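You operate a simulated robot arm through the tools that you are given. There is no shell and no other tool.

The job below is to be done with a simulated two-armed robot. You get a single attempt, and the scene is never put back.

## Task
Take the blue rag from the plank bench top and lay it out flat on the ply bench top.

It is judged by the outcome, as a careful person would: the job done as asked, and still so three seconds after it is handed in. It fails if anything else is knocked over, pushed out of place, dropped, spilled or broken.

## Robot
Two 6-joint arms with two-finger parallel grippers on one trunk, on a base that moves. Base frame: it is fixed to the floor where the robot stands at the start and does not move with it; the origin is under the middle of the robot, x ahead of it, y to its left, z up; the surface under the hand at the start is at about z = 0.8. Units: m, degrees, N and s.
The left shoulder is at the start at [0.06, 0.187, 1.022], the right one opposite. With the tool pointing down near the work surface each hand reaches from about 0.28 to 0.64 m from the robot's upright axis, wherever it stands, measured 20 degrees to its own side. Places, roughly: ply bench top [-1.4, -0.1, 0.8]. Payload 1.57 kg a hand.
The tool frame of a hand sits at the grasp point between the pads (the TCP): z along the fingers, y along the line on which they close. The tips reach 0.03 m beyond it. Largest opening 0.11 m; finger width 0.024, thickness 0.012; the body of the gripper, 0.048 by 0.112 m, starts 0.078 m behind the TCP.
Orientation is that of the tool frame in the base frame, as [roll, pitch, yaw] about the fixed x, y, z axes, in that order (R = Rz(yaw) Ry(pitch) Rx(roll)). With the fingers straight down and closing along the base's y, the tool's x points along the base's -x, its y along +y and its z along -z.

## Interface
- The arms move only by the tool servo_tool. It takes "left_targets", "right_targets" or both (then of equal length, played together; a hand with none holds still); each is a list of rows, each an object (a shift or turn left out is 0, a gripper value left out holds the last) with "delta_pos": the shift along the base's x, y, z in m, a list of three; "rotation": the turn, a rotation vector about the base's x, y, z in degrees, a list of three; "fingers": the finger opening in m, from 0 to 0.11. In form: [{"delta_pos": [x, y, z], "rotation": [ax, ay, az], "fingers": fingers}, ...]. A call has 1 to 20 rows; each row shifts and turns the commanded pose from where the row before left it. Each row takes 0.2 s and may step no farther than 0.05 m and 8.6 degrees from the row before; otherwise, or with a gripper value out of range, the whole call is refused. A pose out of reach is approached as far as the arm can. The call stops where the force on the tool passes 40 N (or 10 N more than at its start, if that is more) or the arm is blocked; 0.2 s more then pass. The fingers move at their own pace (about 0.153 m/s each) and stop on an object; they squeeze with about 37 N. The grip force told is the motor's: it shows also when the fingers shut on nothing. Time passes only in rows, and 0.2 s behind the last, so rows that do not move let the fingers close. It gives the time, the measured TCP pose, the force on the tool (base axes), the opening and the grip force at its end, in the units of the frame above (readings bear some noise), with the torque about the TCP (base axes, N m) and any sound that the robot's microphone picked up.
- Cameras (640 x 400 px; columns grow to the right, rows downward): "scene" is now at [0.0072, -0.016, 1.5661]; the picture's right is [-0.01, -1.00, 0.00], its down [-0.84, 0.01, -0.54] and it looks along [0.54, -0.00, -0.84] (base axes); focal length 248 px, centre (320, 200). "left" rides on the left gripper at [0.07, -0.016, -0.141] in its tool frame; the picture's right is [0.23, 0.97, 0.00], its down [-0.86, 0.20, -0.48] and it looks along [-0.47, 0.11, 0.88] (tool axes); focal length 222 px, centre (320, 200). "right" rides on the right gripper at [0.07, 0.016, -0.141] in its tool frame; the picture's right is [-0.23, 0.97, 0.00], its down [-0.86, -0.20, -0.48] and it looks along [-0.47, -0.11, 0.88] (tool axes); focal length 222 px, centre (320, 200). There is no depth. A picture from a camera that has moved, and an enlarged one, comes with that camera's place and axes in the base frame and with its lens. The place of the scene camera against the robot may be out by one fixed shift of up to 0.025 m in any direction.
- get_image(camera): a new picture of that camera. No time passes.
- move_column(by): slides the trunk up (or, below 0, down) by that many m; the arms and the scene camera ride with it, the base frame stays. It gives what a move gives, with no picture.
- steer(legs): drives the robot by 1 to 6 legs, each [ahead, left, turn to the left] in m, m and degrees, along the robot's own axes; the way and the turn of a leg run together, so that a leg with both is an arc; at most 1.5 m and 180 degrees a leg. The arms and the cameras ride along, it lands a little off, and it stops where it bumps. It gives what a move gives.
- turn_head(pan, tilt): turns the head with the scene camera to pan (to the left, within 86 degrees either way) and tilt (down, from -29 to 69), counted from straight ahead of the robot. It gives what a move gives.
- inspect(camera, box): a new picture of the part [left, top, right, bottom] of that camera's present view, enlarged. No time passes.
- close_job(): hands the job in; it is judged then, once.

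Places have to be worked out from the pictures, the camera data and where the tool is seen. Open the grippers and draw the arms clear of the work before you hand the job in, unless the task says otherwise.

The tools are called after "Call:" as a command line: name --argument value ..., lists and objects as JSON in quotes. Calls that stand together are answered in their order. servo_tool: Moves the arms, as the interface text tells. Its arguments: {"type":"object","properties":{"left_targets":{"type":"array","items":{"type":"object","properties":{"delta_pos":{"type":"array","items":{"type":"number"}},"rotation":{"type":"array","items":{"type":"number"}},"fingers":{"type":"number"}}}},"right_targets":{"type":"array","items":{"type":"object","properties":{"delta_pos":{"type":"array","items":{"type":"number"}},"rotation":{"type":"array","items":{"type":"number"}},"fingers":{"type":"number"}}}}},"required":[]} The other tools are called the same way: move_column (by) moves the trunk up or down; steer (legs) drives the base; turn_head (pan, tilt) turns the head that bears the scene camera; get_image (camera) takes a picture; inspect (camera, box) takes an enlarged picture of a part of a camera's view; close_job () hands the job in.

At the start:

```text
time: 0.0
left_ee_pos: [0.4018, 0.157, 1.0341]
left_ee_rot: [180.0, 0.0, -180.0]
left_contact_force: [-0.3, 0.7, 0.2]
left_ft_torque: [0.01, 0.0, -0.03]
left_width: 0.1101
left_grip_force: 0.0
right_ee_pos: [0.3864, -0.1257, 1.0004]
right_ee_rot: [-180.0, 0.0, -180.0]
right_contact_force: [0.4, 1.1, 0.1]
right_ft_torque: [0.02, 0.0, -0.03]
right_width: 0.1098
right_grip_force: 0.1
trunk travel left (down, up): [-0.65, 0.34]
robot x, y, heading: [-0.0046, 0.0003, -0.2]
head pan, tilt (commanded): [-0.4, 57.5]
```

scene: 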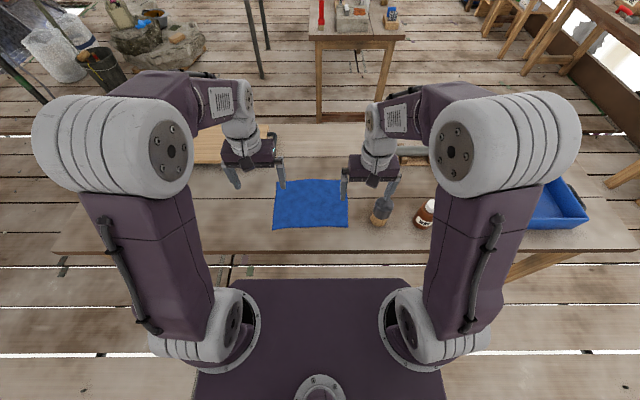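
right: 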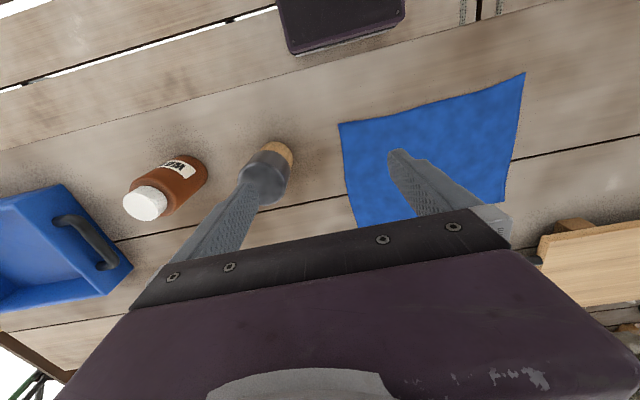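
left: 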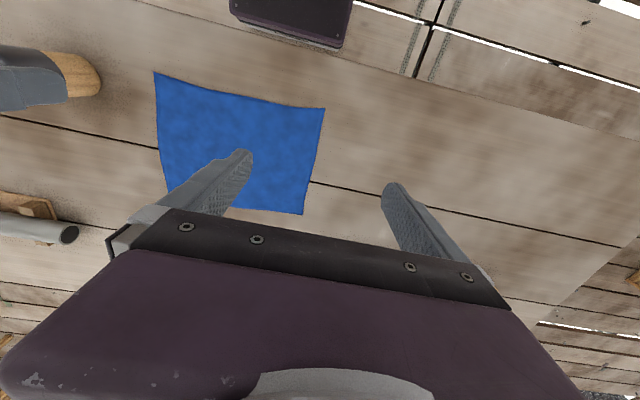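

I'll begin by looking closely at the rag and its surroundings before moving anything. From the scene picture I judge the rag to span x≈0.38–0.59 and y≈-0.12–0.15, with a wooden-handled tool and a bottle just to its right.

Call:
inspect --camera "scene" --box '[220, 120, 460, 270]'

Call:
inspect --camera "left" --box '[120, 40, 360, 240]'

Call:
inspect --camera "right" --box '[300, 40, 560, 240]'

```text
2.67 times, centred on (340, 195) of scene
camera zoom: at [0.0072, -0.016, 1.5661], right [-0.01, -1.0, 0.0], down [-0.84, 0.01, -0.54], along [0.54, 0.0, -0.84], focal length 660 px, centre (267, 213)
```

zoom: 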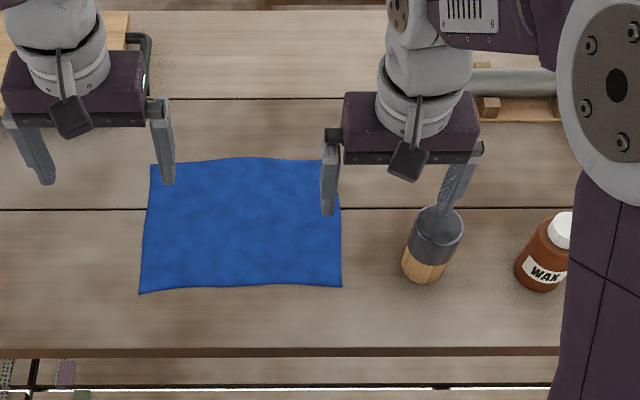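

```text
2.00 times, centred on (240, 140) of left
camera zoom: at [0.332, 0.1409, 1.1757], right [-0.23, 0.97, 0.0], down [0.86, 0.2, 0.48], along [0.47, 0.11, -0.88], focal length 444 px, centre (480, 320)
```

zoom: 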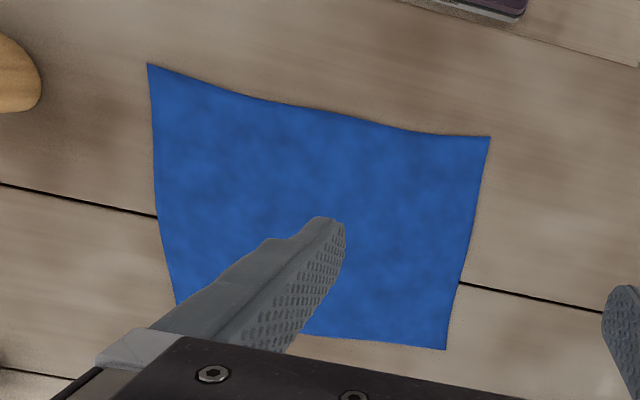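

```text
2.00 times, centred on (430, 140) of right
camera zoom: at [0.3158, -0.1107, 1.1408], right [0.23, 0.97, 0.0], down [0.86, -0.2, 0.48], along [0.47, -0.11, -0.88], focal length 444 px, centre (100, 320)
```

zoom: 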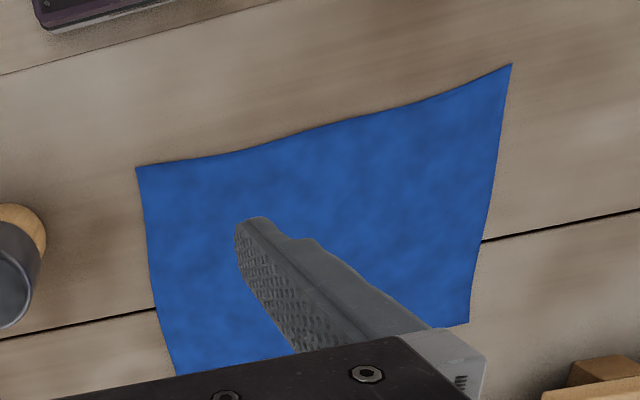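

The wrist cameras agree with each other. The rag's corners are at about near-left (0.370, 0.157), near-right (0.379, -0.097), far-left (0.574, 0.160) and far-right (0.58, -0.10), and the upright wooden-handled tool is near (0.405, -0.21). I'll narrow the fingers, bring both hands in above the near corners, and lower to about 3 cm above the cloth.

Call:
servo_tool --left_targets '[{"delta_pos": [-0.0075, -0.0145, -0.017], "fingers": 0.045}, {"delta_pos": [-0.0075, -0.0145, -0.017]}, {"delta_pos": [0, 0, -0.035]}, {"delta_pos": [0, 0, -0.035]}, {"delta_pos": [0, 0, -0.035]}, {"delta_pos": [0, 0, -0.03]}, {"delta_pos": [0, 0, 0]}]' --right_targets '[{"delta_pos": [0.0045, 0.029, 0], "fingers": 0.045}, {"delta_pos": [0.0045, 0.029, 0]}, {"delta_pos": [0, 0, -0.035]}, {"delta_pos": [0, 0, -0.035]}, {"delta_pos": [0, 0, -0.035]}, {"delta_pos": [0, 0, -0.03]}, {"delta_pos": [0, 0, 0]}]'

Call:
get_image --camera "scene"

Call:
get_image --camera "left"

Call:
get_image --camera "right"

```text
time: 1.6
left_ee_pos: [0.3847, 0.1266, 0.8654]
left_ee_rot: [180.0, 0.1, 180.0]
left_contact_force: [-0.4, -0.7, 0.9]
left_ft_torque: [0.03, 0.01, 0.0]
left_width: 0.0448
left_grip_force: 0.1
right_ee_pos: [0.3967, -0.0709, 0.8663]
right_ee_rot: [-179.9, 0.0, -180.0]
right_contact_force: [0.7, 0.5, 0.7]
right_ft_torque: [0.01, 0.02, -0.01]
right_width: 0.0451
right_grip_force: 0.0
trunk travel left (down, up): [-0.65, 0.34]
robot x, y, heading: [0.0, 0.0024, -0.0]
head pan, tilt (commanded): [-0.4, 57.5]
```

```text
taken
camera scene: at [0.0059, -0.0159, 1.5661], right [-0.01, -1.0, 0.0], down [-0.84, 0.01, -0.54], along [0.54, 0.0, -0.84], focal length 248 px, centre (320, 200)
```

scene: 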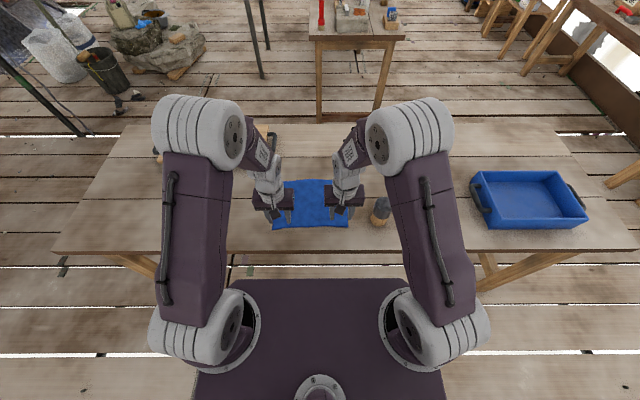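

```text
taken
camera left: at [0.3151, 0.1104, 1.0074], right [-0.23, 0.97, 0.0], down [0.85, 0.2, 0.48], along [0.47, 0.11, -0.88], focal length 222 px, centre (320, 200)
```

left: 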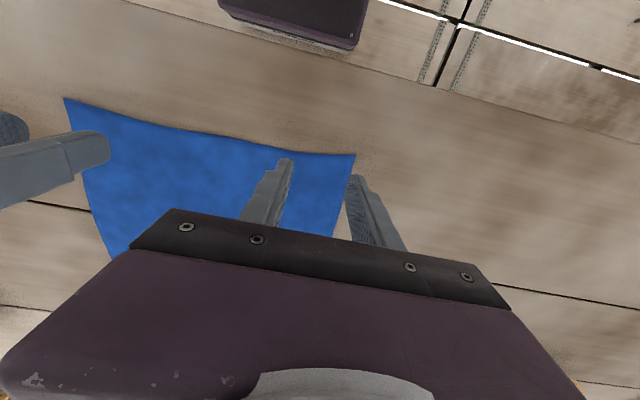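

```text
taken
camera right: at [0.3263, -0.0545, 1.0068], right [0.23, 0.97, 0.0], down [0.85, -0.2, 0.48], along [0.47, -0.11, -0.88], focal length 222 px, centre (320, 200)
```

right: 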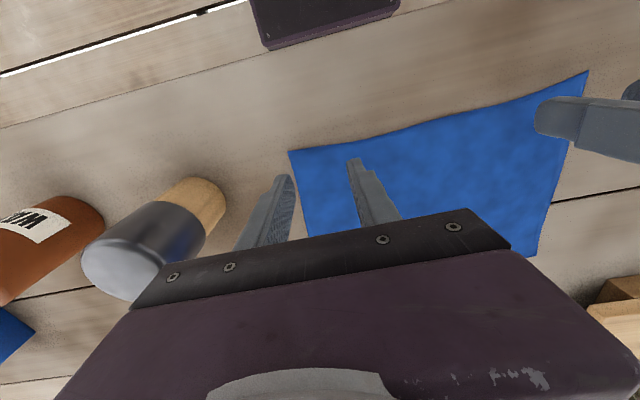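

Both fingertips are about 3.5 cm above the cloth and the outer fingers slightly straddle its side edges. I'll narrow the gap to 0.035, shift the right hand 5 mm inward, and go down to just above contact.

Call:
servo_tool --left_targets '[{"delta_pos": [0.001, -0.001, 0], "fingers": 0.035}, {"delta_pos": [0, 0, -0.015]}, {"delta_pos": [0, 0, -0.012]}, {"delta_pos": [0, 0, -0.004]}, {"delta_pos": [0, 0, -0.003]}, {"delta_pos": [0, 0, 0]}]' --right_targets '[{"delta_pos": [0, 0.005, 0], "fingers": 0.035}, {"delta_pos": [0, 0, -0.015]}, {"delta_pos": [0, 0, -0.012]}, {"delta_pos": [0, 0, -0.004]}, {"delta_pos": [0, 0, -0.003]}, {"delta_pos": [0, 0, 0]}]'

Call:
get_image --camera "left"

Call:
get_image --camera "right"

```text
time: 3.0
left_ee_pos: [0.3887, 0.1254, 0.8327]
left_ee_rot: [179.9, 0.1, -180.0]
left_contact_force: [0.3, 0.0, 2.5]
left_ft_torque: [-0.03, -0.07, 0.0]
left_width: 0.035
left_grip_force: 0.0
right_ee_pos: [0.3956, -0.0636, 0.8328]
right_ee_rot: [180.0, 0.1, 180.0]
right_contact_force: [0.0, -1.1, 8.8]
right_ft_torque: [0.04, -0.01, 0.03]
right_width: 0.035
right_grip_force: 0.0
trunk travel left (down, up): [-0.65, 0.34]
robot x, y, heading: [-0.0003, 0.0027, -0.1]
head pan, tilt (commanded): [-0.4, 57.5]
```

```text
taken
camera left: at [0.3186, 0.1096, 0.9733], right [-0.23, 0.97, 0.0], down [0.85, 0.2, 0.48], along [0.47, 0.11, -0.88], focal length 222 px, centre (320, 200)
```

left: 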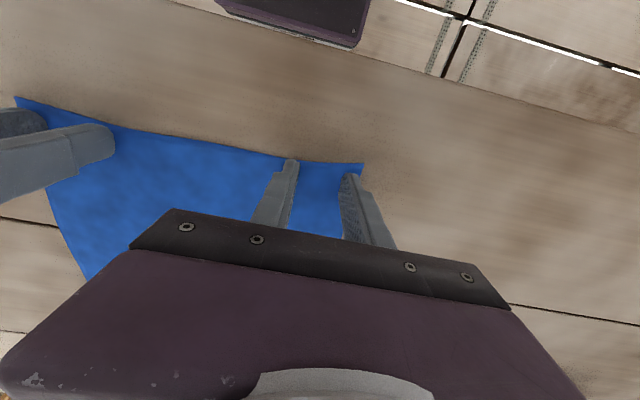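

```text
taken
camera right: at [0.3247, -0.047, 0.9719], right [0.23, 0.97, 0.0], down [0.85, -0.2, 0.48], along [0.47, -0.11, -0.88], focal length 222 px, centre (320, 200)
```

right: 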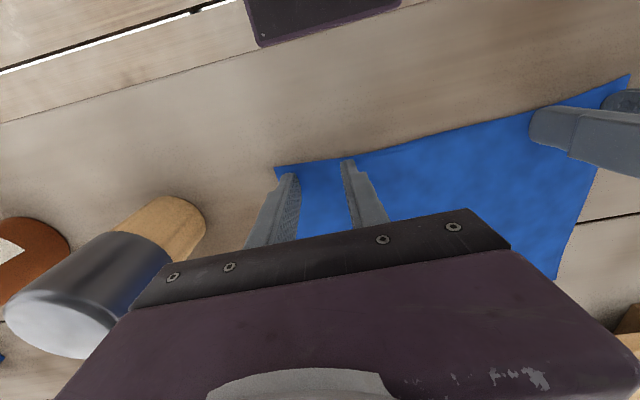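

The fingertips are on the cloth, with 2.5 N on the left and 8.8 N on the right, so the surface is at about TCP z 0.832. I'll press the left in slightly more and close both hands gradually to gather a small fold.

Call:
servo_tool --left_targets '[{"delta_pos": [0, 0, -0.0015]}, {"fingers": 0.027}, {"fingers": 0.019}, {"fingers": 0.011}, {"fingers": 0.004}, {"fingers": 0.0}, {"fingers": 0.0}]' --right_targets '[{"delta_pos": [0, 0, 0]}, {"fingers": 0.027}, {"fingers": 0.019}, {"fingers": 0.011}, {"fingers": 0.004}, {"fingers": 0.0}, {"fingers": 0.0}]'

Call:
get_image --camera "left"

Call:
get_image --camera "right"

Call:
inspect --camera "scene" --box '[240, 140, 400, 240]'

```text
time: 4.2
left_ee_pos: [0.3885, 0.1263, 0.8315]
left_ee_rot: [-179.9, 0.5, -179.9]
left_contact_force: [-3.5, 1.3, 20.6]
left_ft_torque: [0.02, 0.16, 0.0]
left_width: 0.002
left_grip_force: 0.0
right_ee_pos: [0.3915, -0.0632, 0.832]
right_ee_rot: [180.0, 0.2, -179.9]
right_contact_force: [0.7, -0.2, 3.3]
right_ft_torque: [0.0, -0.02, 0.0]
right_width: 0.0039
right_grip_force: 0.0
trunk travel left (down, up): [-0.65, 0.34]
robot x, y, heading: [0.0007, -0.0001, 0.2]
head pan, tilt (commanded): [-0.4, 57.5]
stopped in row 5 (left hand): the force on the tool passed its limit at 41 N (the readings are from after the stop); the commanded pose is now the measured one
```

```text
taken
camera left: at [0.3174, 0.11, 0.9726], right [-0.23, 0.97, 0.0], down [0.85, 0.2, 0.48], along [0.47, 0.11, -0.88], focal length 222 px, centre (320, 200)
```

left: 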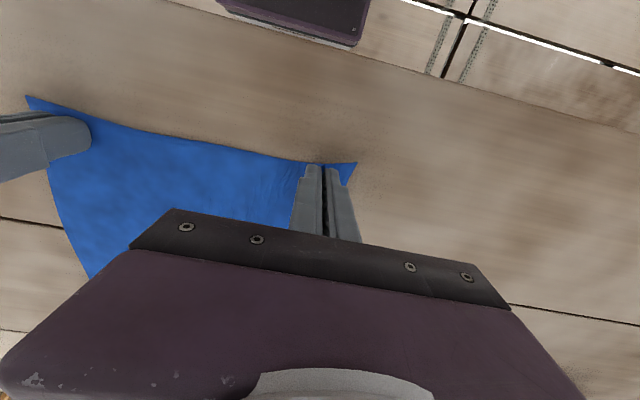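

```text
taken
camera right: at [0.3228, -0.0473, 0.972], right [0.23, 0.97, 0.0], down [0.85, -0.2, 0.48], along [0.47, -0.11, -0.88], focal length 222 px, centre (320, 200)
```

right: 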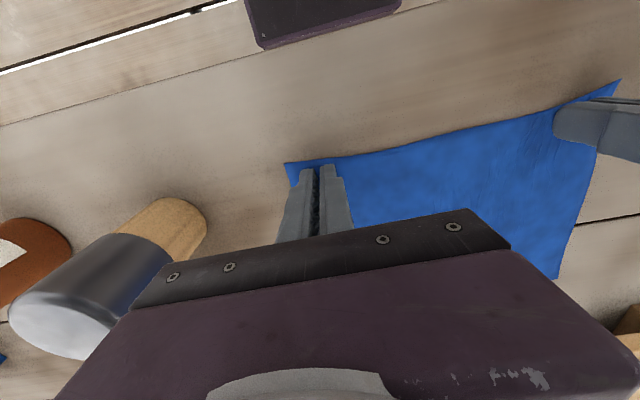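

```text
4.00 times, centred on (320, 190) of scene
camera zoom: at [0.0033, -0.0168, 1.566], right [-0.01, -1.0, 0.0], down [-0.84, 0.01, -0.54], along [0.54, 0.0, -0.84], focal length 990 px, centre (320, 240)
```

zoom: 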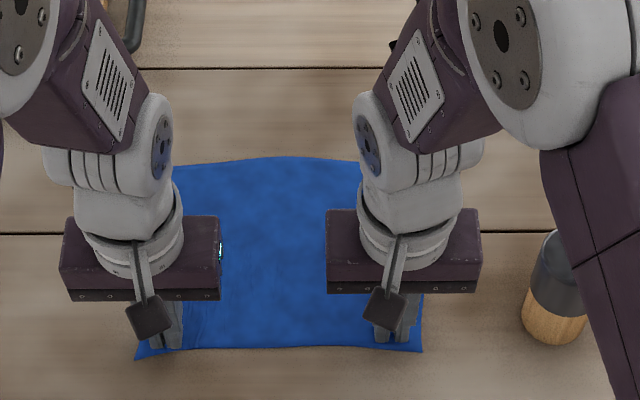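

The fold seems to be gathered between the fingers on both sides, and the left hand stopped on force. I'll close fully in place, then lift 1 cm and check whether the cloth comes along.

Call:
servo_tool --left_targets '[{"delta_pos": [0, 0, 0.001], "fingers": 0.0}, {"fingers": 0.0}, {"fingers": 0.0}]' --right_targets '[{"delta_pos": [0, 0, 0], "fingers": 0.0}, {"fingers": 0.0}, {"fingers": 0.0}]'

Call:
servo_tool --left_targets '[{"delta_pos": [0, 0, 0.005]}, {"delta_pos": [0, 0, 0.01]}, {"delta_pos": [0, 0, 0.01]}, {}]' --right_targets '[{"delta_pos": [0, 0, 0.005]}, {"delta_pos": [0, 0, 0.01]}, {"delta_pos": [0, 0, 0.01]}, {}]'

Call:
get_image --camera "left"

Call:
get_image --camera "right"

Call:
inspect --camera "scene" --box '[240, 140, 400, 240]'

```text
time: 5.0
left_ee_pos: [0.3886, 0.1256, 0.8311]
left_ee_rot: [-180.0, 0.3, -179.9]
left_contact_force: [0.9, 0.2, 3.2]
left_ft_torque: [0.01, -0.06, 0.02]
left_width: 0.0
left_grip_force: 21.8
right_ee_pos: [0.3937, -0.0615, 0.8316]
right_ee_rot: [-179.9, 0.2, 180.0]
right_contact_force: [-2.8, -0.8, 12.0]
right_ft_torque: [-0.02, 0.04, -0.01]
right_width: 0.0
right_grip_force: 21.2
trunk travel left (down, up): [-0.65, 0.34]
robot x, y, heading: [-0.0017, 0.0019, 0.1]
head pan, tilt (commanded): [-0.4, 57.5]
```

```text
time: 6.0
left_ee_pos: [0.3898, 0.1271, 0.8565]
left_ee_rot: [180.0, 0.0, 180.0]
left_contact_force: [0.5, -0.2, -0.8]
left_ft_torque: [-0.02, -0.01, 0.04]
left_width: 0.0001
left_grip_force: 21.5
right_ee_pos: [0.396, -0.0645, 0.8558]
right_ee_rot: [-179.9, 0.1, 180.0]
right_contact_force: [0.5, 0.4, 0.4]
right_ft_torque: [-0.04, 0.01, 0.0]
right_width: 0.0
right_grip_force: 20.9
trunk travel left (down, up): [-0.65, 0.34]
robot x, y, heading: [-0.0002, -0.0051, 0.3]
head pan, tilt (commanded): [-0.4, 57.5]
```

```text
taken
camera left: at [0.32, 0.1102, 0.9968], right [-0.23, 0.97, 0.0], down [0.85, 0.2, 0.48], along [0.47, 0.11, -0.88], focal length 222 px, centre (320, 200)
```

left: 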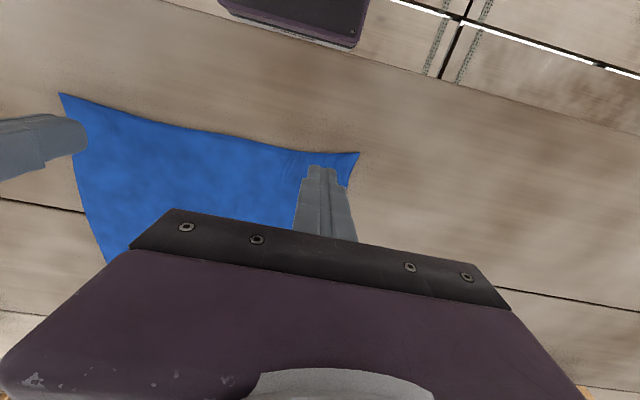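

```text
taken
camera right: at [0.3262, -0.0466, 0.9964], right [0.23, 0.97, 0.0], down [0.86, -0.2, 0.48], along [0.47, -0.11, -0.88], focal length 222 px, centre (320, 200)
```

right: 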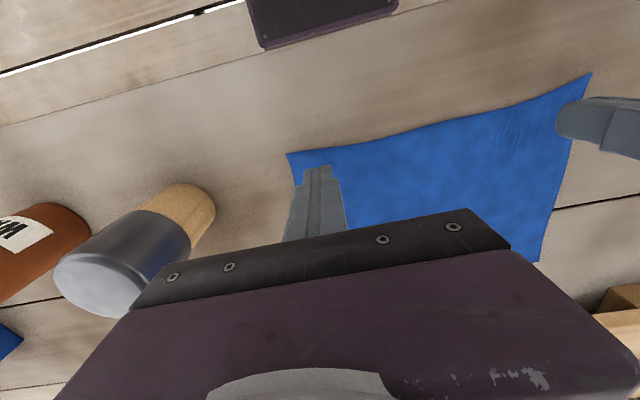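

```text
4.00 times, centred on (320, 190) of scene
camera zoom: at [0.0075, -0.016, 1.5661], right [-0.01, -1.0, 0.0], down [-0.84, 0.01, -0.54], along [0.54, 0.0, -0.84], focal length 990 px, centre (320, 240)
```

zoom: 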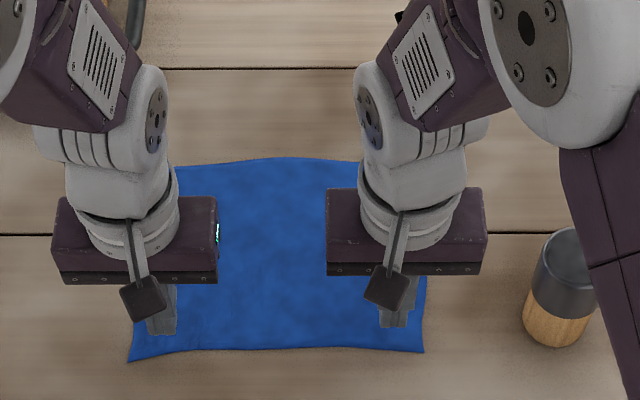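

The fingers shut on nothing: a 3.5 cm span is too short to buckle, and the cloth sprang back flat. I'll raise the right hand clear and try the left alone, with a wide opening so that the longer span can buckle into a fold, and a firmer press.

Call:
servo_tool --left_targets '[{"delta_pos": [0, 0, 0.01], "fingers": 0.09}, {"delta_pos": [0, -0.012, 0]}, {"delta_pos": [0, -0.012, 0]}, {"delta_pos": [0, 0, -0.015]}, {"delta_pos": [0, 0, -0.012]}, {"delta_pos": [0, 0, -0.005]}, {"delta_pos": [0, 0, -0.003]}, {"delta_pos": [0, 0, 0]}]' --right_targets '[{"delta_pos": [0, 0, 0.03]}, {"delta_pos": [0, 0, 0.03]}, {"delta_pos": [0, 0, 0.03]}, {"delta_pos": [0, 0, 0.03]}, {}, {}, {}, {}]'

Call:
get_image --camera "left"

```text
time: 7.8
left_ee_pos: [0.3896, 0.1014, 0.8311]
left_ee_rot: [-180.0, 0.2, -180.0]
left_contact_force: [-0.8, -0.5, 4.7]
left_ft_torque: [0.03, 0.03, 0.0]
left_width: 0.0898
left_grip_force: 0.1
right_ee_pos: [0.3951, -0.0627, 0.978]
right_ee_rot: [179.9, -0.1, 180.0]
right_contact_force: [0.1, 0.1, 0.0]
right_ft_torque: [0.02, -0.01, 0.02]
right_width: 0.0001
right_grip_force: 21.8
trunk travel left (down, up): [-0.65, 0.34]
robot x, y, heading: [0.0033, -0.0011, 0.0]
head pan, tilt (commanded): [-0.4, 57.5]
```

```text
taken
camera left: at [0.3189, 0.0855, 0.973], right [-0.23, 0.97, 0.0], down [0.85, 0.2, 0.48], along [0.47, 0.11, -0.88], focal length 222 px, centre (320, 200)
```

left: 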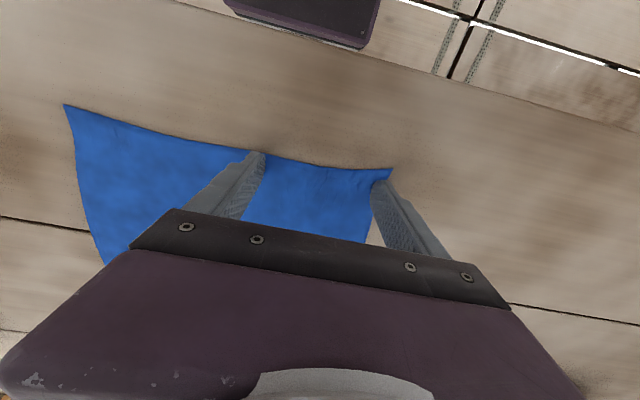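

The left fingers are on the cloth with a 9 cm gap at about 5 N. I'll press 1 mm more and start closing in steps, then look at whether a hump is forming.

Call:
servo_tool --left_targets '[{"delta_pos": [0, 0, -0.001]}, {"fingers": 0.08}, {"fingers": 0.07}, {"fingers": 0.06}, {}]'

Call:
get_image --camera "left"

Call:
get_image --camera "right"

```text
time: 8.9
left_ee_pos: [0.3895, 0.101, 0.8317]
left_ee_rot: [180.0, 0.4, 179.9]
left_contact_force: [1.6, -0.8, 25.7]
left_ft_torque: [0.16, -0.01, 0.0]
left_width: 0.0554
left_grip_force: 0.0
right_ee_pos: [0.3933, -0.0612, 0.9781]
right_ee_rot: [180.0, 0.2, -180.0]
right_contact_force: [-0.5, 1.1, -1.0]
right_ft_torque: [0.02, 0.02, -0.04]
right_width: 0.0
right_grip_force: 21.5
trunk travel left (down, up): [-0.65, 0.34]
robot x, y, heading: [0.0032, -0.0024, 0.2]
head pan, tilt (commanded): [-0.4, 57.5]
```

```text
taken
camera left: at [0.3182, 0.0855, 0.9726], right [-0.23, 0.97, 0.0], down [0.85, 0.2, 0.48], along [0.47, 0.11, -0.88], focal length 222 px, centre (320, 200)
```

left: 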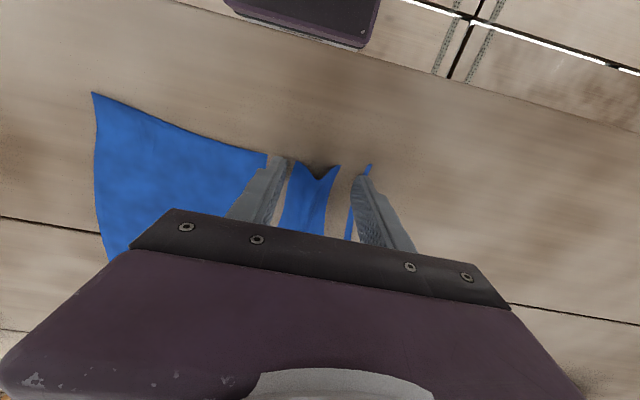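

```text
taken
camera right: at [0.3234, -0.0467, 1.1183], right [0.23, 0.97, 0.0], down [0.85, -0.2, 0.48], along [0.47, -0.11, -0.88], focal length 222 px, centre (320, 200)
```

right: 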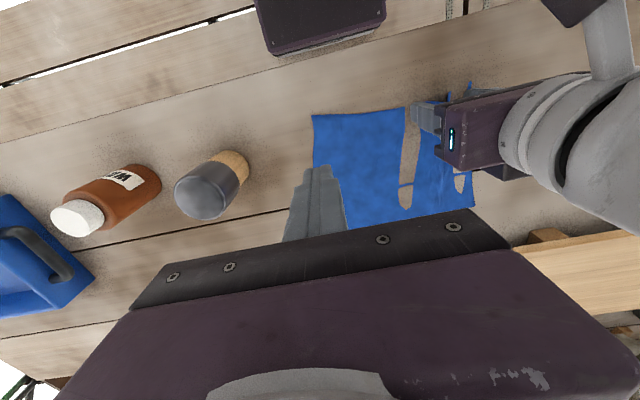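

The rag shows strips where the bench shows through beside the fingers, as if it is being pushed into the surface, and the force has risen to 26 N. I'm pressing too hard, so I'll ease up and see whether the cloth recovers or whether a hump is there.

Call:
servo_tool --left_targets '[{"delta_pos": [0, 0, 0.002]}, {"delta_pos": [0, 0, 0.001]}, {}]'

Call:
get_image --camera "left"

Call:
inspect --camera "right" --box '[280, 60, 520, 240]'

```text
time: 9.8
left_ee_pos: [0.3889, 0.1018, 0.8332]
left_ee_rot: [-179.8, 0.1, 180.0]
left_contact_force: [0.5, -0.2, -0.8]
left_ft_torque: [-0.01, 0.0, 0.0]
left_width: 0.0601
left_grip_force: 0.0
right_ee_pos: [0.3963, -0.0616, 0.9764]
right_ee_rot: [-180.0, 0.0, -180.0]
right_contact_force: [-0.1, 1.0, 0.5]
right_ft_torque: [0.0, 0.0, -0.02]
right_width: 0.0001
right_grip_force: 20.4
trunk travel left (down, up): [-0.65, 0.34]
robot x, y, heading: [-0.001, -0.0011, -0.1]
head pan, tilt (commanded): [-0.4, 57.5]
```

```text
taken
camera left: at [0.3188, 0.0862, 0.9739], right [-0.23, 0.97, 0.0], down [0.85, 0.2, 0.48], along [0.47, 0.11, -0.88], focal length 222 px, centre (320, 200)
```

left: 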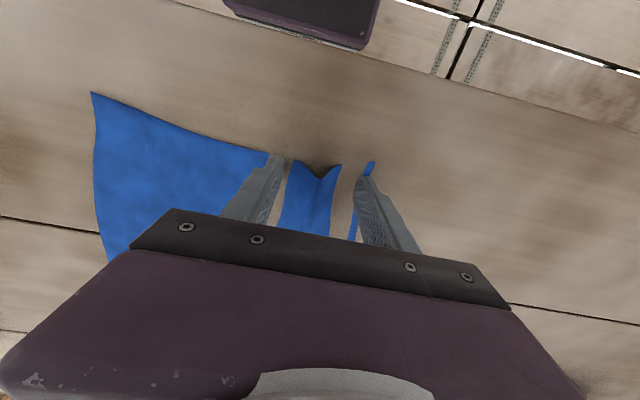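

```text
2.22 times, centred on (400, 150) of right
camera zoom: at [0.3253, -0.0459, 1.1173], right [0.23, 0.97, 0.0], down [0.86, -0.2, 0.48], along [0.47, -0.11, -0.88], focal length 494 px, centre (142, 311)
```

zoom: 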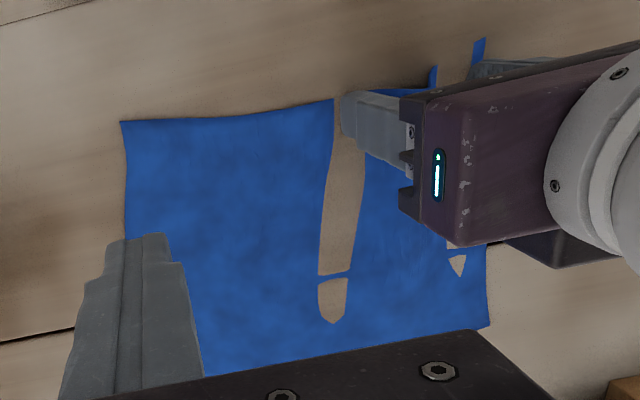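

The cloth has buckled into an upward hump between the fingers, with valleys dipping into the surface beside the fingertips. The force is now about 0 N, so I'll keep closing at this height to pinch the hump.

Call:
servo_tool --left_targets '[{"fingers": 0.05}, {"fingers": 0.04}, {"fingers": 0.03}, {"fingers": 0.02}, {}]'

Call:
get_image --camera "left"

Call:
inspect --camera "right" --box '[280, 60, 520, 240]'

```text
time: 10.9
left_ee_pos: [0.3905, 0.1017, 0.8329]
left_ee_rot: [179.9, 0.2, -180.0]
left_contact_force: [-0.6, 0.6, 0.2]
left_ft_torque: [-0.02, 0.01, 0.01]
left_width: 0.02
left_grip_force: 0.1
right_ee_pos: [0.3945, -0.0614, 0.9772]
right_ee_rot: [-180.0, -0.1, -179.9]
right_contact_force: [-0.1, -0.5, -0.1]
right_ft_torque: [0.01, -0.01, 0.01]
right_width: 0.0002
right_grip_force: 21.1
trunk travel left (down, up): [-0.65, 0.34]
robot x, y, heading: [0.0019, 0.0005, 0.0]
head pan, tilt (commanded): [-0.4, 57.5]
```

```text
taken
camera left: at [0.3191, 0.0861, 0.9743], right [-0.23, 0.97, 0.0], down [0.85, 0.2, 0.48], along [0.47, 0.11, -0.88], focal length 222 px, centre (320, 200)
```

left: 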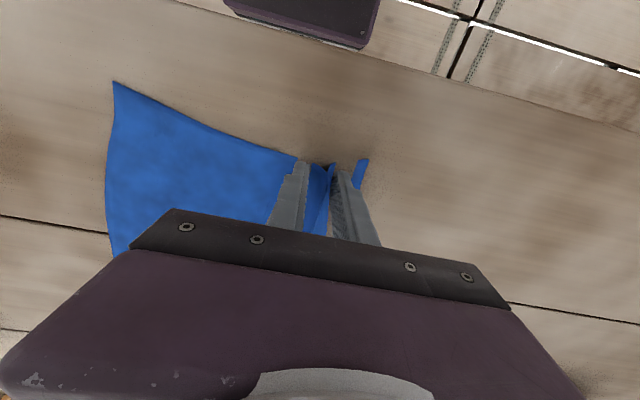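

```text
2.22 times, centred on (400, 150) of right
camera zoom: at [0.3253, -0.0459, 1.1175], right [0.23, 0.97, 0.0], down [0.86, -0.2, 0.48], along [0.47, -0.11, -0.88], focal length 494 px, centre (142, 311)
```

zoom: 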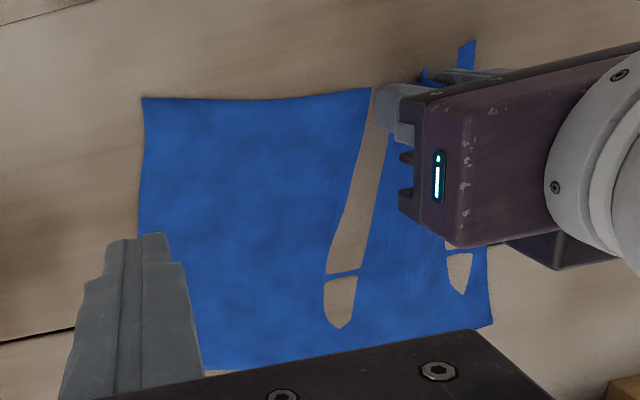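

The hump is clearly between the fingers now, and the whole rag is being drawn in. I'll close fully, then lift 3 cm slowly and check.

Call:
servo_tool --left_targets '[{"fingers": 0.01}, {"fingers": 0.0}, {"fingers": 0.0}, {"fingers": 0.0}, {"delta_pos": [0, 0, 0.005]}, {"delta_pos": [0, 0, 0.01]}, {"delta_pos": [0, 0, 0.015]}, {}]'

Call:
get_image --camera "left"

Call:
get_image --camera "right"

```text
time: 12.8
left_ee_pos: [0.3889, 0.1021, 0.8622]
left_ee_rot: [180.0, 0.2, -180.0]
left_contact_force: [0.2, -0.1, 0.2]
left_ft_torque: [0.0, 0.02, 0.03]
left_width: 0.0029
left_grip_force: 24.3
right_ee_pos: [0.3938, -0.0632, 0.9771]
right_ee_rot: [-180.0, 0.0, 180.0]
right_contact_force: [0.4, 0.6, 0.1]
right_ft_torque: [0.01, -0.02, 0.0]
right_width: 0.0002
right_grip_force: 21.4
trunk travel left (down, up): [-0.65, 0.34]
robot x, y, heading: [0.0038, 0.0023, -0.1]
head pan, tilt (commanded): [-0.4, 57.5]
```

```text
taken
camera left: at [0.319, 0.0854, 1.0039], right [-0.23, 0.97, 0.0], down [0.85, 0.2, 0.48], along [0.47, 0.11, -0.88], focal length 222 px, centre (320, 200)
```

left: 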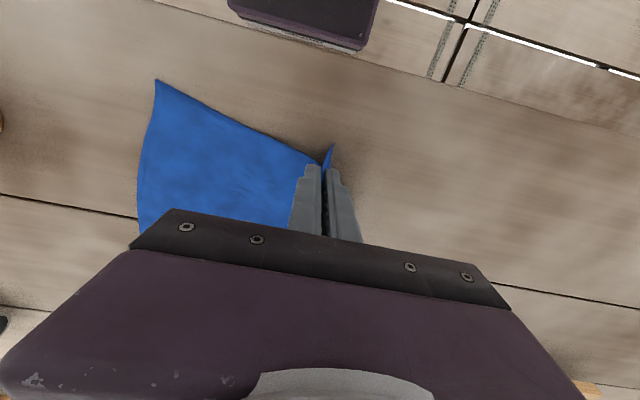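

```text
taken
camera right: at [0.3255, -0.0459, 1.1175], right [0.23, 0.97, 0.0], down [0.86, -0.2, 0.48], along [0.47, -0.11, -0.88], focal length 222 px, centre (320, 200)
```

right: 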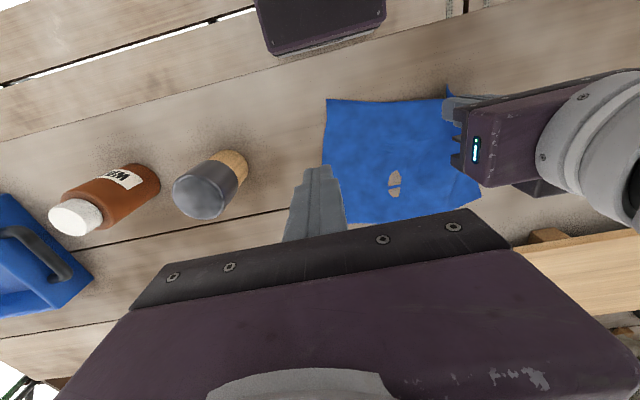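

The left hand now holds the cloth (width 2.9 mm, grip 24 N), though through a bulky fold. I want cleaner edge grips, so I'll move the right hand aside and lift the cloth into the air with the left to see how it hangs.

Call:
servo_tool --left_targets '[{"delta_pos": [0, 0, 0.02]}, {"delta_pos": [0, 0, 0.025]}, {"delta_pos": [0, 0, 0.025]}, {"delta_pos": [0, 0, 0.025]}, {"delta_pos": [0, 0, 0.025]}, {"delta_pos": [0, 0, 0.025]}, {"delta_pos": [0, 0, 0.025]}, {"delta_pos": [0, 0, 0.025]}, {"delta_pos": [0, 0, 0.025]}, {"delta_pos": [0, 0, 0.025]}, {"delta_pos": [0, 0, 0.025]}, {"delta_pos": [0, 0, 0.02]}, {}, {}, {}]' --right_targets '[{"delta_pos": [0, -0.02, 0.02]}, {"delta_pos": [0, -0.02, 0.02]}, {"delta_pos": [0, -0.025, 0.02]}, {"delta_pos": [0, -0.025, 0.02]}, {"delta_pos": [0, -0.02, 0.02]}, {"delta_pos": [0, -0.02, 0.02]}, {}, {}, {}, {}, {}, {}, {}, {}, {}]'

Call:
get_image --camera "scene"

Call:
get_image --camera "left"

Call:
get_image --camera "right"

```text
time: 15.9
left_ee_pos: [0.3897, 0.1013, 1.1529]
left_ee_rot: [-180.0, 0.3, 180.0]
left_contact_force: [0.6, -0.1, 0.0]
left_ft_torque: [-0.04, 0.01, 0.03]
left_width: 0.0031
left_grip_force: 24.2
right_ee_pos: [0.3968, -0.1917, 1.0932]
right_ee_rot: [-180.0, 0.0, -179.9]
right_contact_force: [0.5, -0.5, -0.4]
right_ft_torque: [-0.01, 0.02, 0.03]
right_width: 0.0002
right_grip_force: 20.9
trunk travel left (down, up): [-0.65, 0.34]
robot x, y, heading: [-0.0026, 0.0004, -0.1]
head pan, tilt (commanded): [-0.4, 57.5]
```

```text
taken
camera scene: at [0.0072, -0.016, 1.5661], right [-0.01, -1.0, 0.0], down [-0.84, 0.01, -0.54], along [0.54, 0.0, -0.84], focal length 248 px, centre (320, 200)
```

scene: 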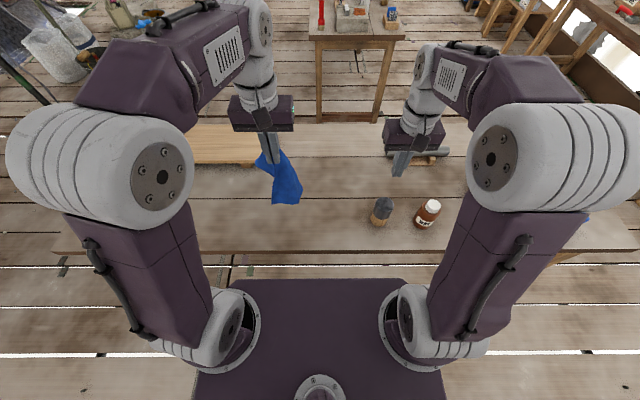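

```text
taken
camera left: at [0.3184, 0.0862, 1.2946], right [-0.23, 0.97, 0.0], down [0.85, 0.2, 0.48], along [0.47, 0.11, -0.88], focal length 222 px, centre (320, 200)
```

left: 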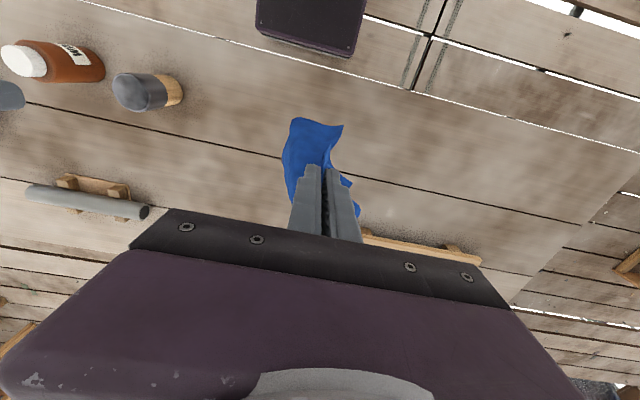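

```text
taken
camera right: at [0.3263, -0.1766, 1.2337], right [0.23, 0.97, 0.0], down [0.86, -0.2, 0.48], along [0.47, -0.11, -0.88], focal length 222 px, centre (320, 200)
```

right: 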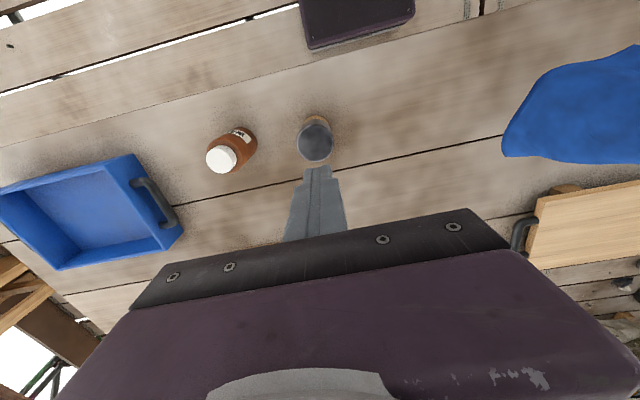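

The cloth is fully in the air, hanging from the left hand. I'll look at it enlarged to find its free corners and edges.

Call:
inspect --camera "scene" --box '[220, 120, 340, 220]'

Call:
inspect --camera "left" --box '[250, 90, 410, 230]'

Call:
inspect --camera "right" --box '[470, 20, 640, 180]'

```text
4.00 times, centred on (280, 170) of scene
camera zoom: at [0.0072, -0.016, 1.5661], right [-0.01, -1.0, 0.0], down [-0.84, 0.01, -0.54], along [0.54, 0.0, -0.84], focal length 990 px, centre (480, 320)
```

zoom: 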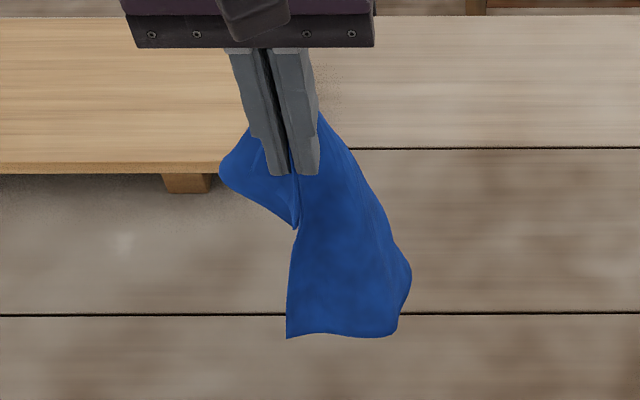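

```text
2.86 times, centred on (330, 160) of left
camera zoom: at [0.3184, 0.0862, 1.2946], right [-0.23, 0.97, 0.0], down [0.85, 0.2, 0.48], along [0.47, 0.11, -0.88], focal length 635 px, centre (291, 314)
```

zoom: 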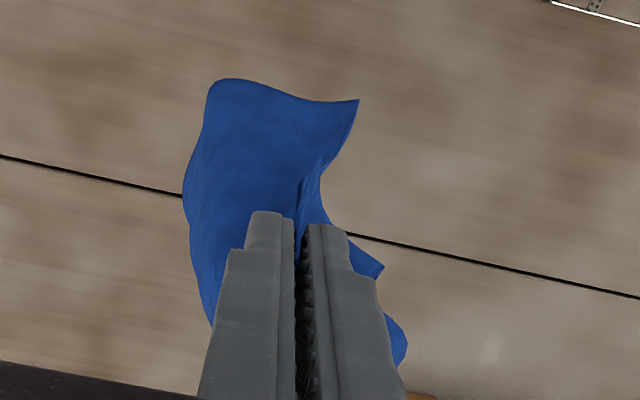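

```text
2.50 times, centred on (555, 100) of right
camera zoom: at [0.3263, -0.1766, 1.2337], right [0.23, 0.97, 0.0], down [0.86, -0.2, 0.48], along [0.47, -0.11, -0.88], focal length 555 px, centre (-268, 450)
```

zoom: 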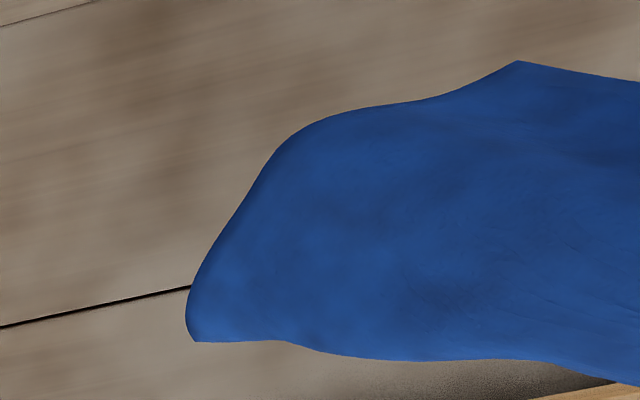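

The cloth hangs with one corner toward me and a broad lobe below. To see it side-on I'll tilt the right hand to point left (+y) so its camera looks across at the hanging cloth, keeping well above the mallet.

Call:
servo_tool --right_targets '[{"rotation": [8.5, 0, 0], "fingers": 0.05}, {"rotation": [8.5, 0, 0]}, {"rotation": [8.5, 0, 0]}, {"rotation": [8.5, 0, 0]}, {"rotation": [8.5, 0, 0]}, {"rotation": [8.5, 0, 0]}, {"rotation": [8.5, 0, 0]}, {"rotation": [8.5, 0, 0]}, {}, {}]'

Call:
get_image --camera "right"

Call:
get_image --camera "scene"

```text
time: 18.1
left_ee_pos: [0.3894, 0.1019, 1.1547]
left_ee_rot: [179.9, 0.1, -180.0]
left_contact_force: [1.0, 0.5, -0.4]
left_ft_torque: [0.0, 0.03, 0.0]
left_width: 0.0028
left_grip_force: 24.4
right_ee_pos: [0.3958, -0.1927, 1.0947]
right_ee_rot: [111.9, 0.0, -180.0]
right_contact_force: [0.2, 0.2, 0.2]
right_ft_torque: [0.01, 0.0, -0.01]
right_width: 0.0502
right_grip_force: 0.0
trunk travel left (down, up): [-0.65, 0.34]
robot x, y, heading: [-0.0002, 0.0003, 0.1]
head pan, tilt (commanded): [-0.4, 57.5]
```

```text
taken
camera right: at [0.3256, -0.318, 1.1622], right [0.23, 0.36, 0.9], down [0.86, -0.52, -0.01], along [0.47, 0.77, -0.43], focal length 222 px, centre (320, 200)
```

right: 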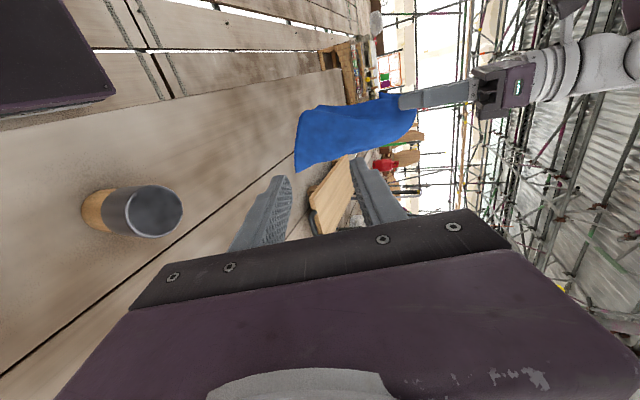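

```text
taken
camera scene: at [0.0073, -0.0162, 1.5661], right [-0.01, -1.0, 0.0], down [-0.84, 0.01, -0.54], along [0.54, 0.0, -0.84], focal length 248 px, centre (320, 200)
```

scene: 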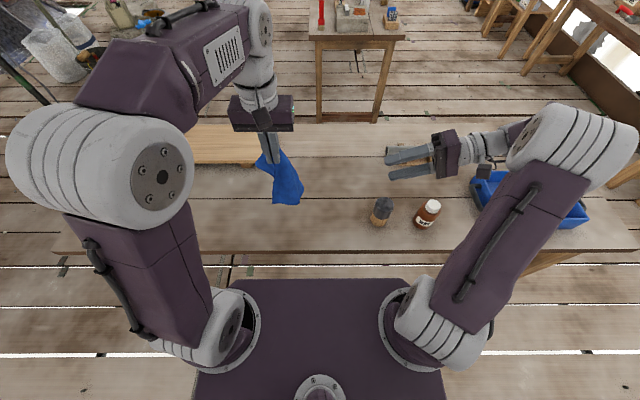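

The side view works: in this picture "right" is up, so the cloth hangs leftward from the left gripper. I'll enlarge it.

Call:
inspect --camera "right" --box '[270, 70, 490, 190]'

```text
2.91 times, centred on (380, 130) of right
camera zoom: at [0.3256, -0.318, 1.1622], right [0.23, 0.36, 0.9], down [0.86, -0.52, -0.01], along [0.47, 0.77, -0.43], focal length 646 px, centre (146, 404)
```

zoom: 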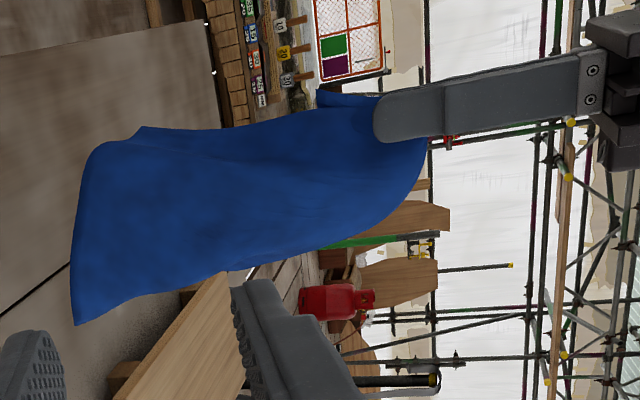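

From the two views I put the free near-right corner B at about (0.37, 0.13, 0.96), nearly straight below the left pinch, with the sheet running from B toward -y. If I yaw the left hand about 90° counter-clockwise, B's edge will face the robot so the right hand can take a clean edge grip; I'll do that slowly while moving a little forward and toward the centre.

Call:
servo_tool --left_targets '[{"rotation": [0, 0, 6], "delta_pos": [0.005, -0.004, 0.003], "fingers": 0.0}, {"rotation": [0, 0, 6], "delta_pos": [0.005, -0.004, 0.003]}, {"rotation": [0, 0, 6], "delta_pos": [0.005, -0.004, 0.003]}, {"rotation": [0, 0, 6], "delta_pos": [0.005, -0.004, 0.003]}, {"rotation": [0, 0, 6], "delta_pos": [0.005, -0.004, 0.003]}, {"rotation": [0, 0, 6], "delta_pos": [0.005, -0.004, 0.003]}, {"rotation": [0, 0, 6], "delta_pos": [0.005, -0.004, 0.003]}, {"rotation": [0, 0, 6], "delta_pos": [0.005, -0.004, 0.003]}, {"rotation": [0, 0, 6], "delta_pos": [0.005, -0.004, 0.003]}, {"rotation": [0, 0, 6], "delta_pos": [0.005, -0.004, 0.003]}, {"rotation": [0, 0, 6]}, {"rotation": [0, 0, 6]}, {"rotation": [0, 0, 6]}, {"rotation": [0, 0, 6]}, {"rotation": [0, 0, 6]}, {}, {}, {}]'

Call:
get_image --camera "scene"

Call:
get_image --camera "right"

Call:
get_image --camera "left"

```text
time: 21.9
left_ee_pos: [0.4404, 0.0621, 1.184]
left_ee_rot: [180.0, 0.2, -90.0]
left_contact_force: [0.5, 0.1, 0.2]
left_ft_torque: [0.02, 0.0, -0.04]
left_width: 0.003
left_grip_force: 24.1
right_ee_pos: [0.3954, -0.1934, 1.095]
right_ee_rot: [112.0, -0.1, 180.0]
right_contact_force: [0.0, -0.8, 0.6]
right_ft_torque: [0.0, 0.0, 0.01]
right_width: 0.05
right_grip_force: 0.1
trunk travel left (down, up): [-0.65, 0.34]
robot x, y, heading: [0.0015, -0.0033, -0.1]
head pan, tilt (commanded): [-0.4, 57.5]
```

```text
taken
camera scene: at [0.0073, -0.0161, 1.5661], right [-0.01, -1.0, 0.0], down [-0.84, 0.01, -0.54], along [0.54, 0.0, -0.84], focal length 248 px, centre (320, 200)
```

scene: 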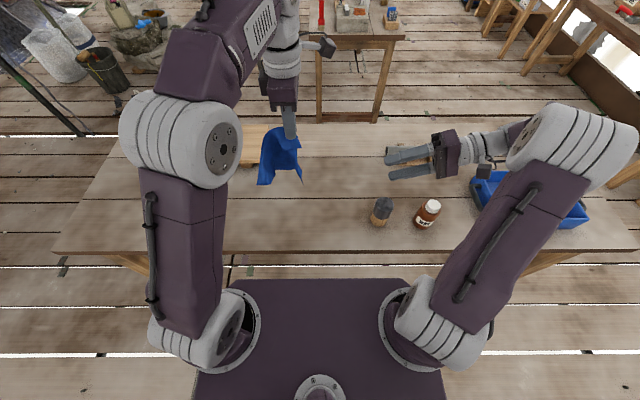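

```text
taken
camera right: at [0.3256, -0.3179, 1.1623], right [0.23, 0.36, 0.9], down [0.86, -0.52, -0.01], along [0.47, 0.77, -0.43], focal length 222 px, centre (320, 200)
```

right: 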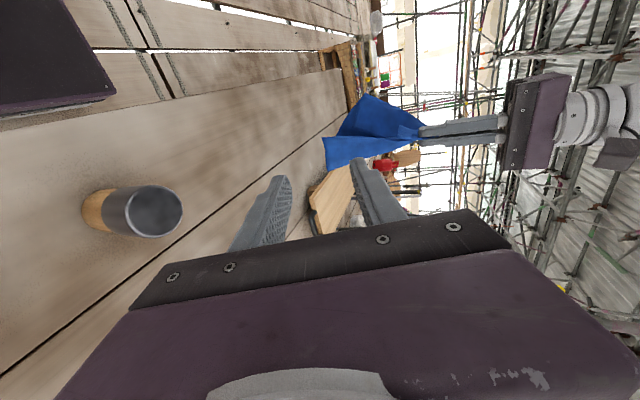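

```text
taken
camera left: at [0.4556, -0.0075, 1.3247], right [-0.97, -0.23, 0.0], down [-0.2, 0.85, 0.48], along [-0.11, 0.47, -0.88], focal length 222 px, centre (320, 200)
```

left: 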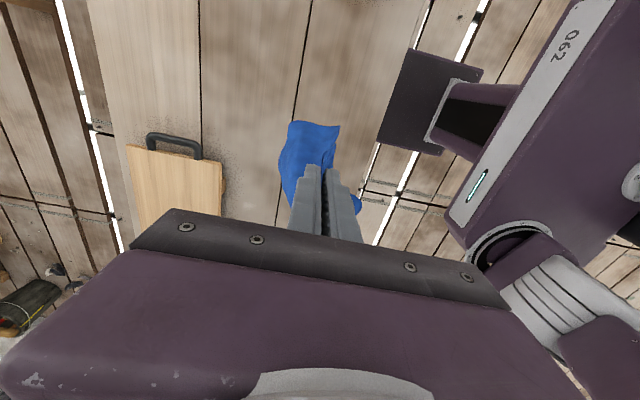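

The yaw worked and the cloth turned with it. I'll look closely at where corner B and its free edges are now.

Call:
inspect --camera "scene" --box '[230, 100, 350, 200]'

Call:
inspect --camera "right" --box '[310, 70, 510, 190]'

Call:
inspect --camera "left" --box '[250, 100, 400, 230]'

```text
4.00 times, centred on (290, 150) of scene
camera zoom: at [0.0073, -0.0161, 1.5661], right [-0.01, -1.0, 0.0], down [-0.84, 0.01, -0.54], along [0.54, 0.0, -0.84], focal length 990 px, centre (440, 400)
```

zoom: 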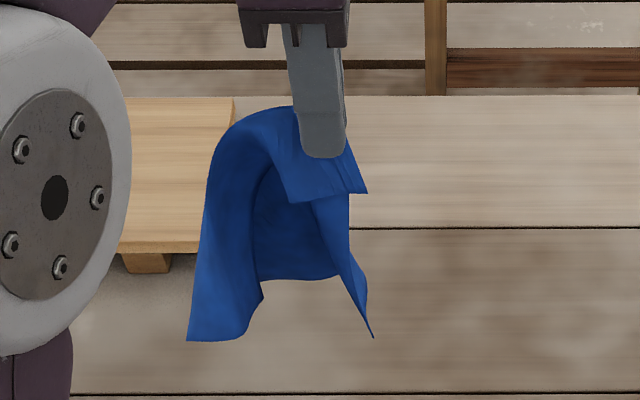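

```text
3.20 times, centred on (410, 130) of right
camera zoom: at [0.3256, -0.3179, 1.1623], right [0.23, 0.36, 0.9], down [0.86, -0.52, -0.01], along [0.47, 0.77, -0.43], focal length 711 px, centre (32, 424)
```

zoom: 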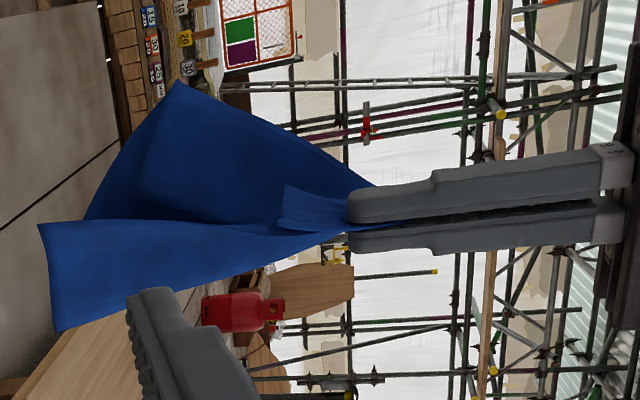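

```text
3.08 times, centred on (325, 165) of left
camera zoom: at [0.4556, -0.0075, 1.3247], right [-0.97, -0.23, 0.0], down [-0.2, 0.85, 0.48], along [-0.11, 0.47, -0.88], focal length 684 px, centre (305, 308)
```

zoom: 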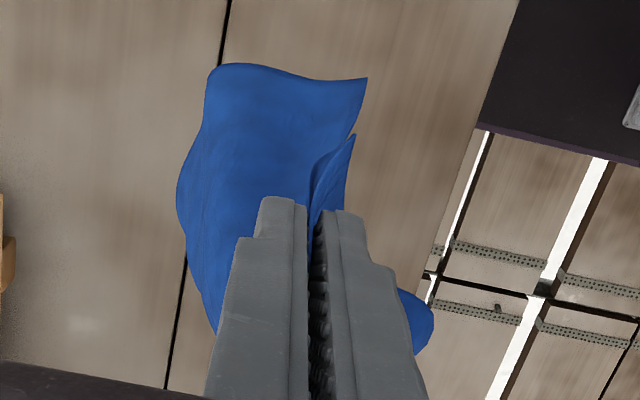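

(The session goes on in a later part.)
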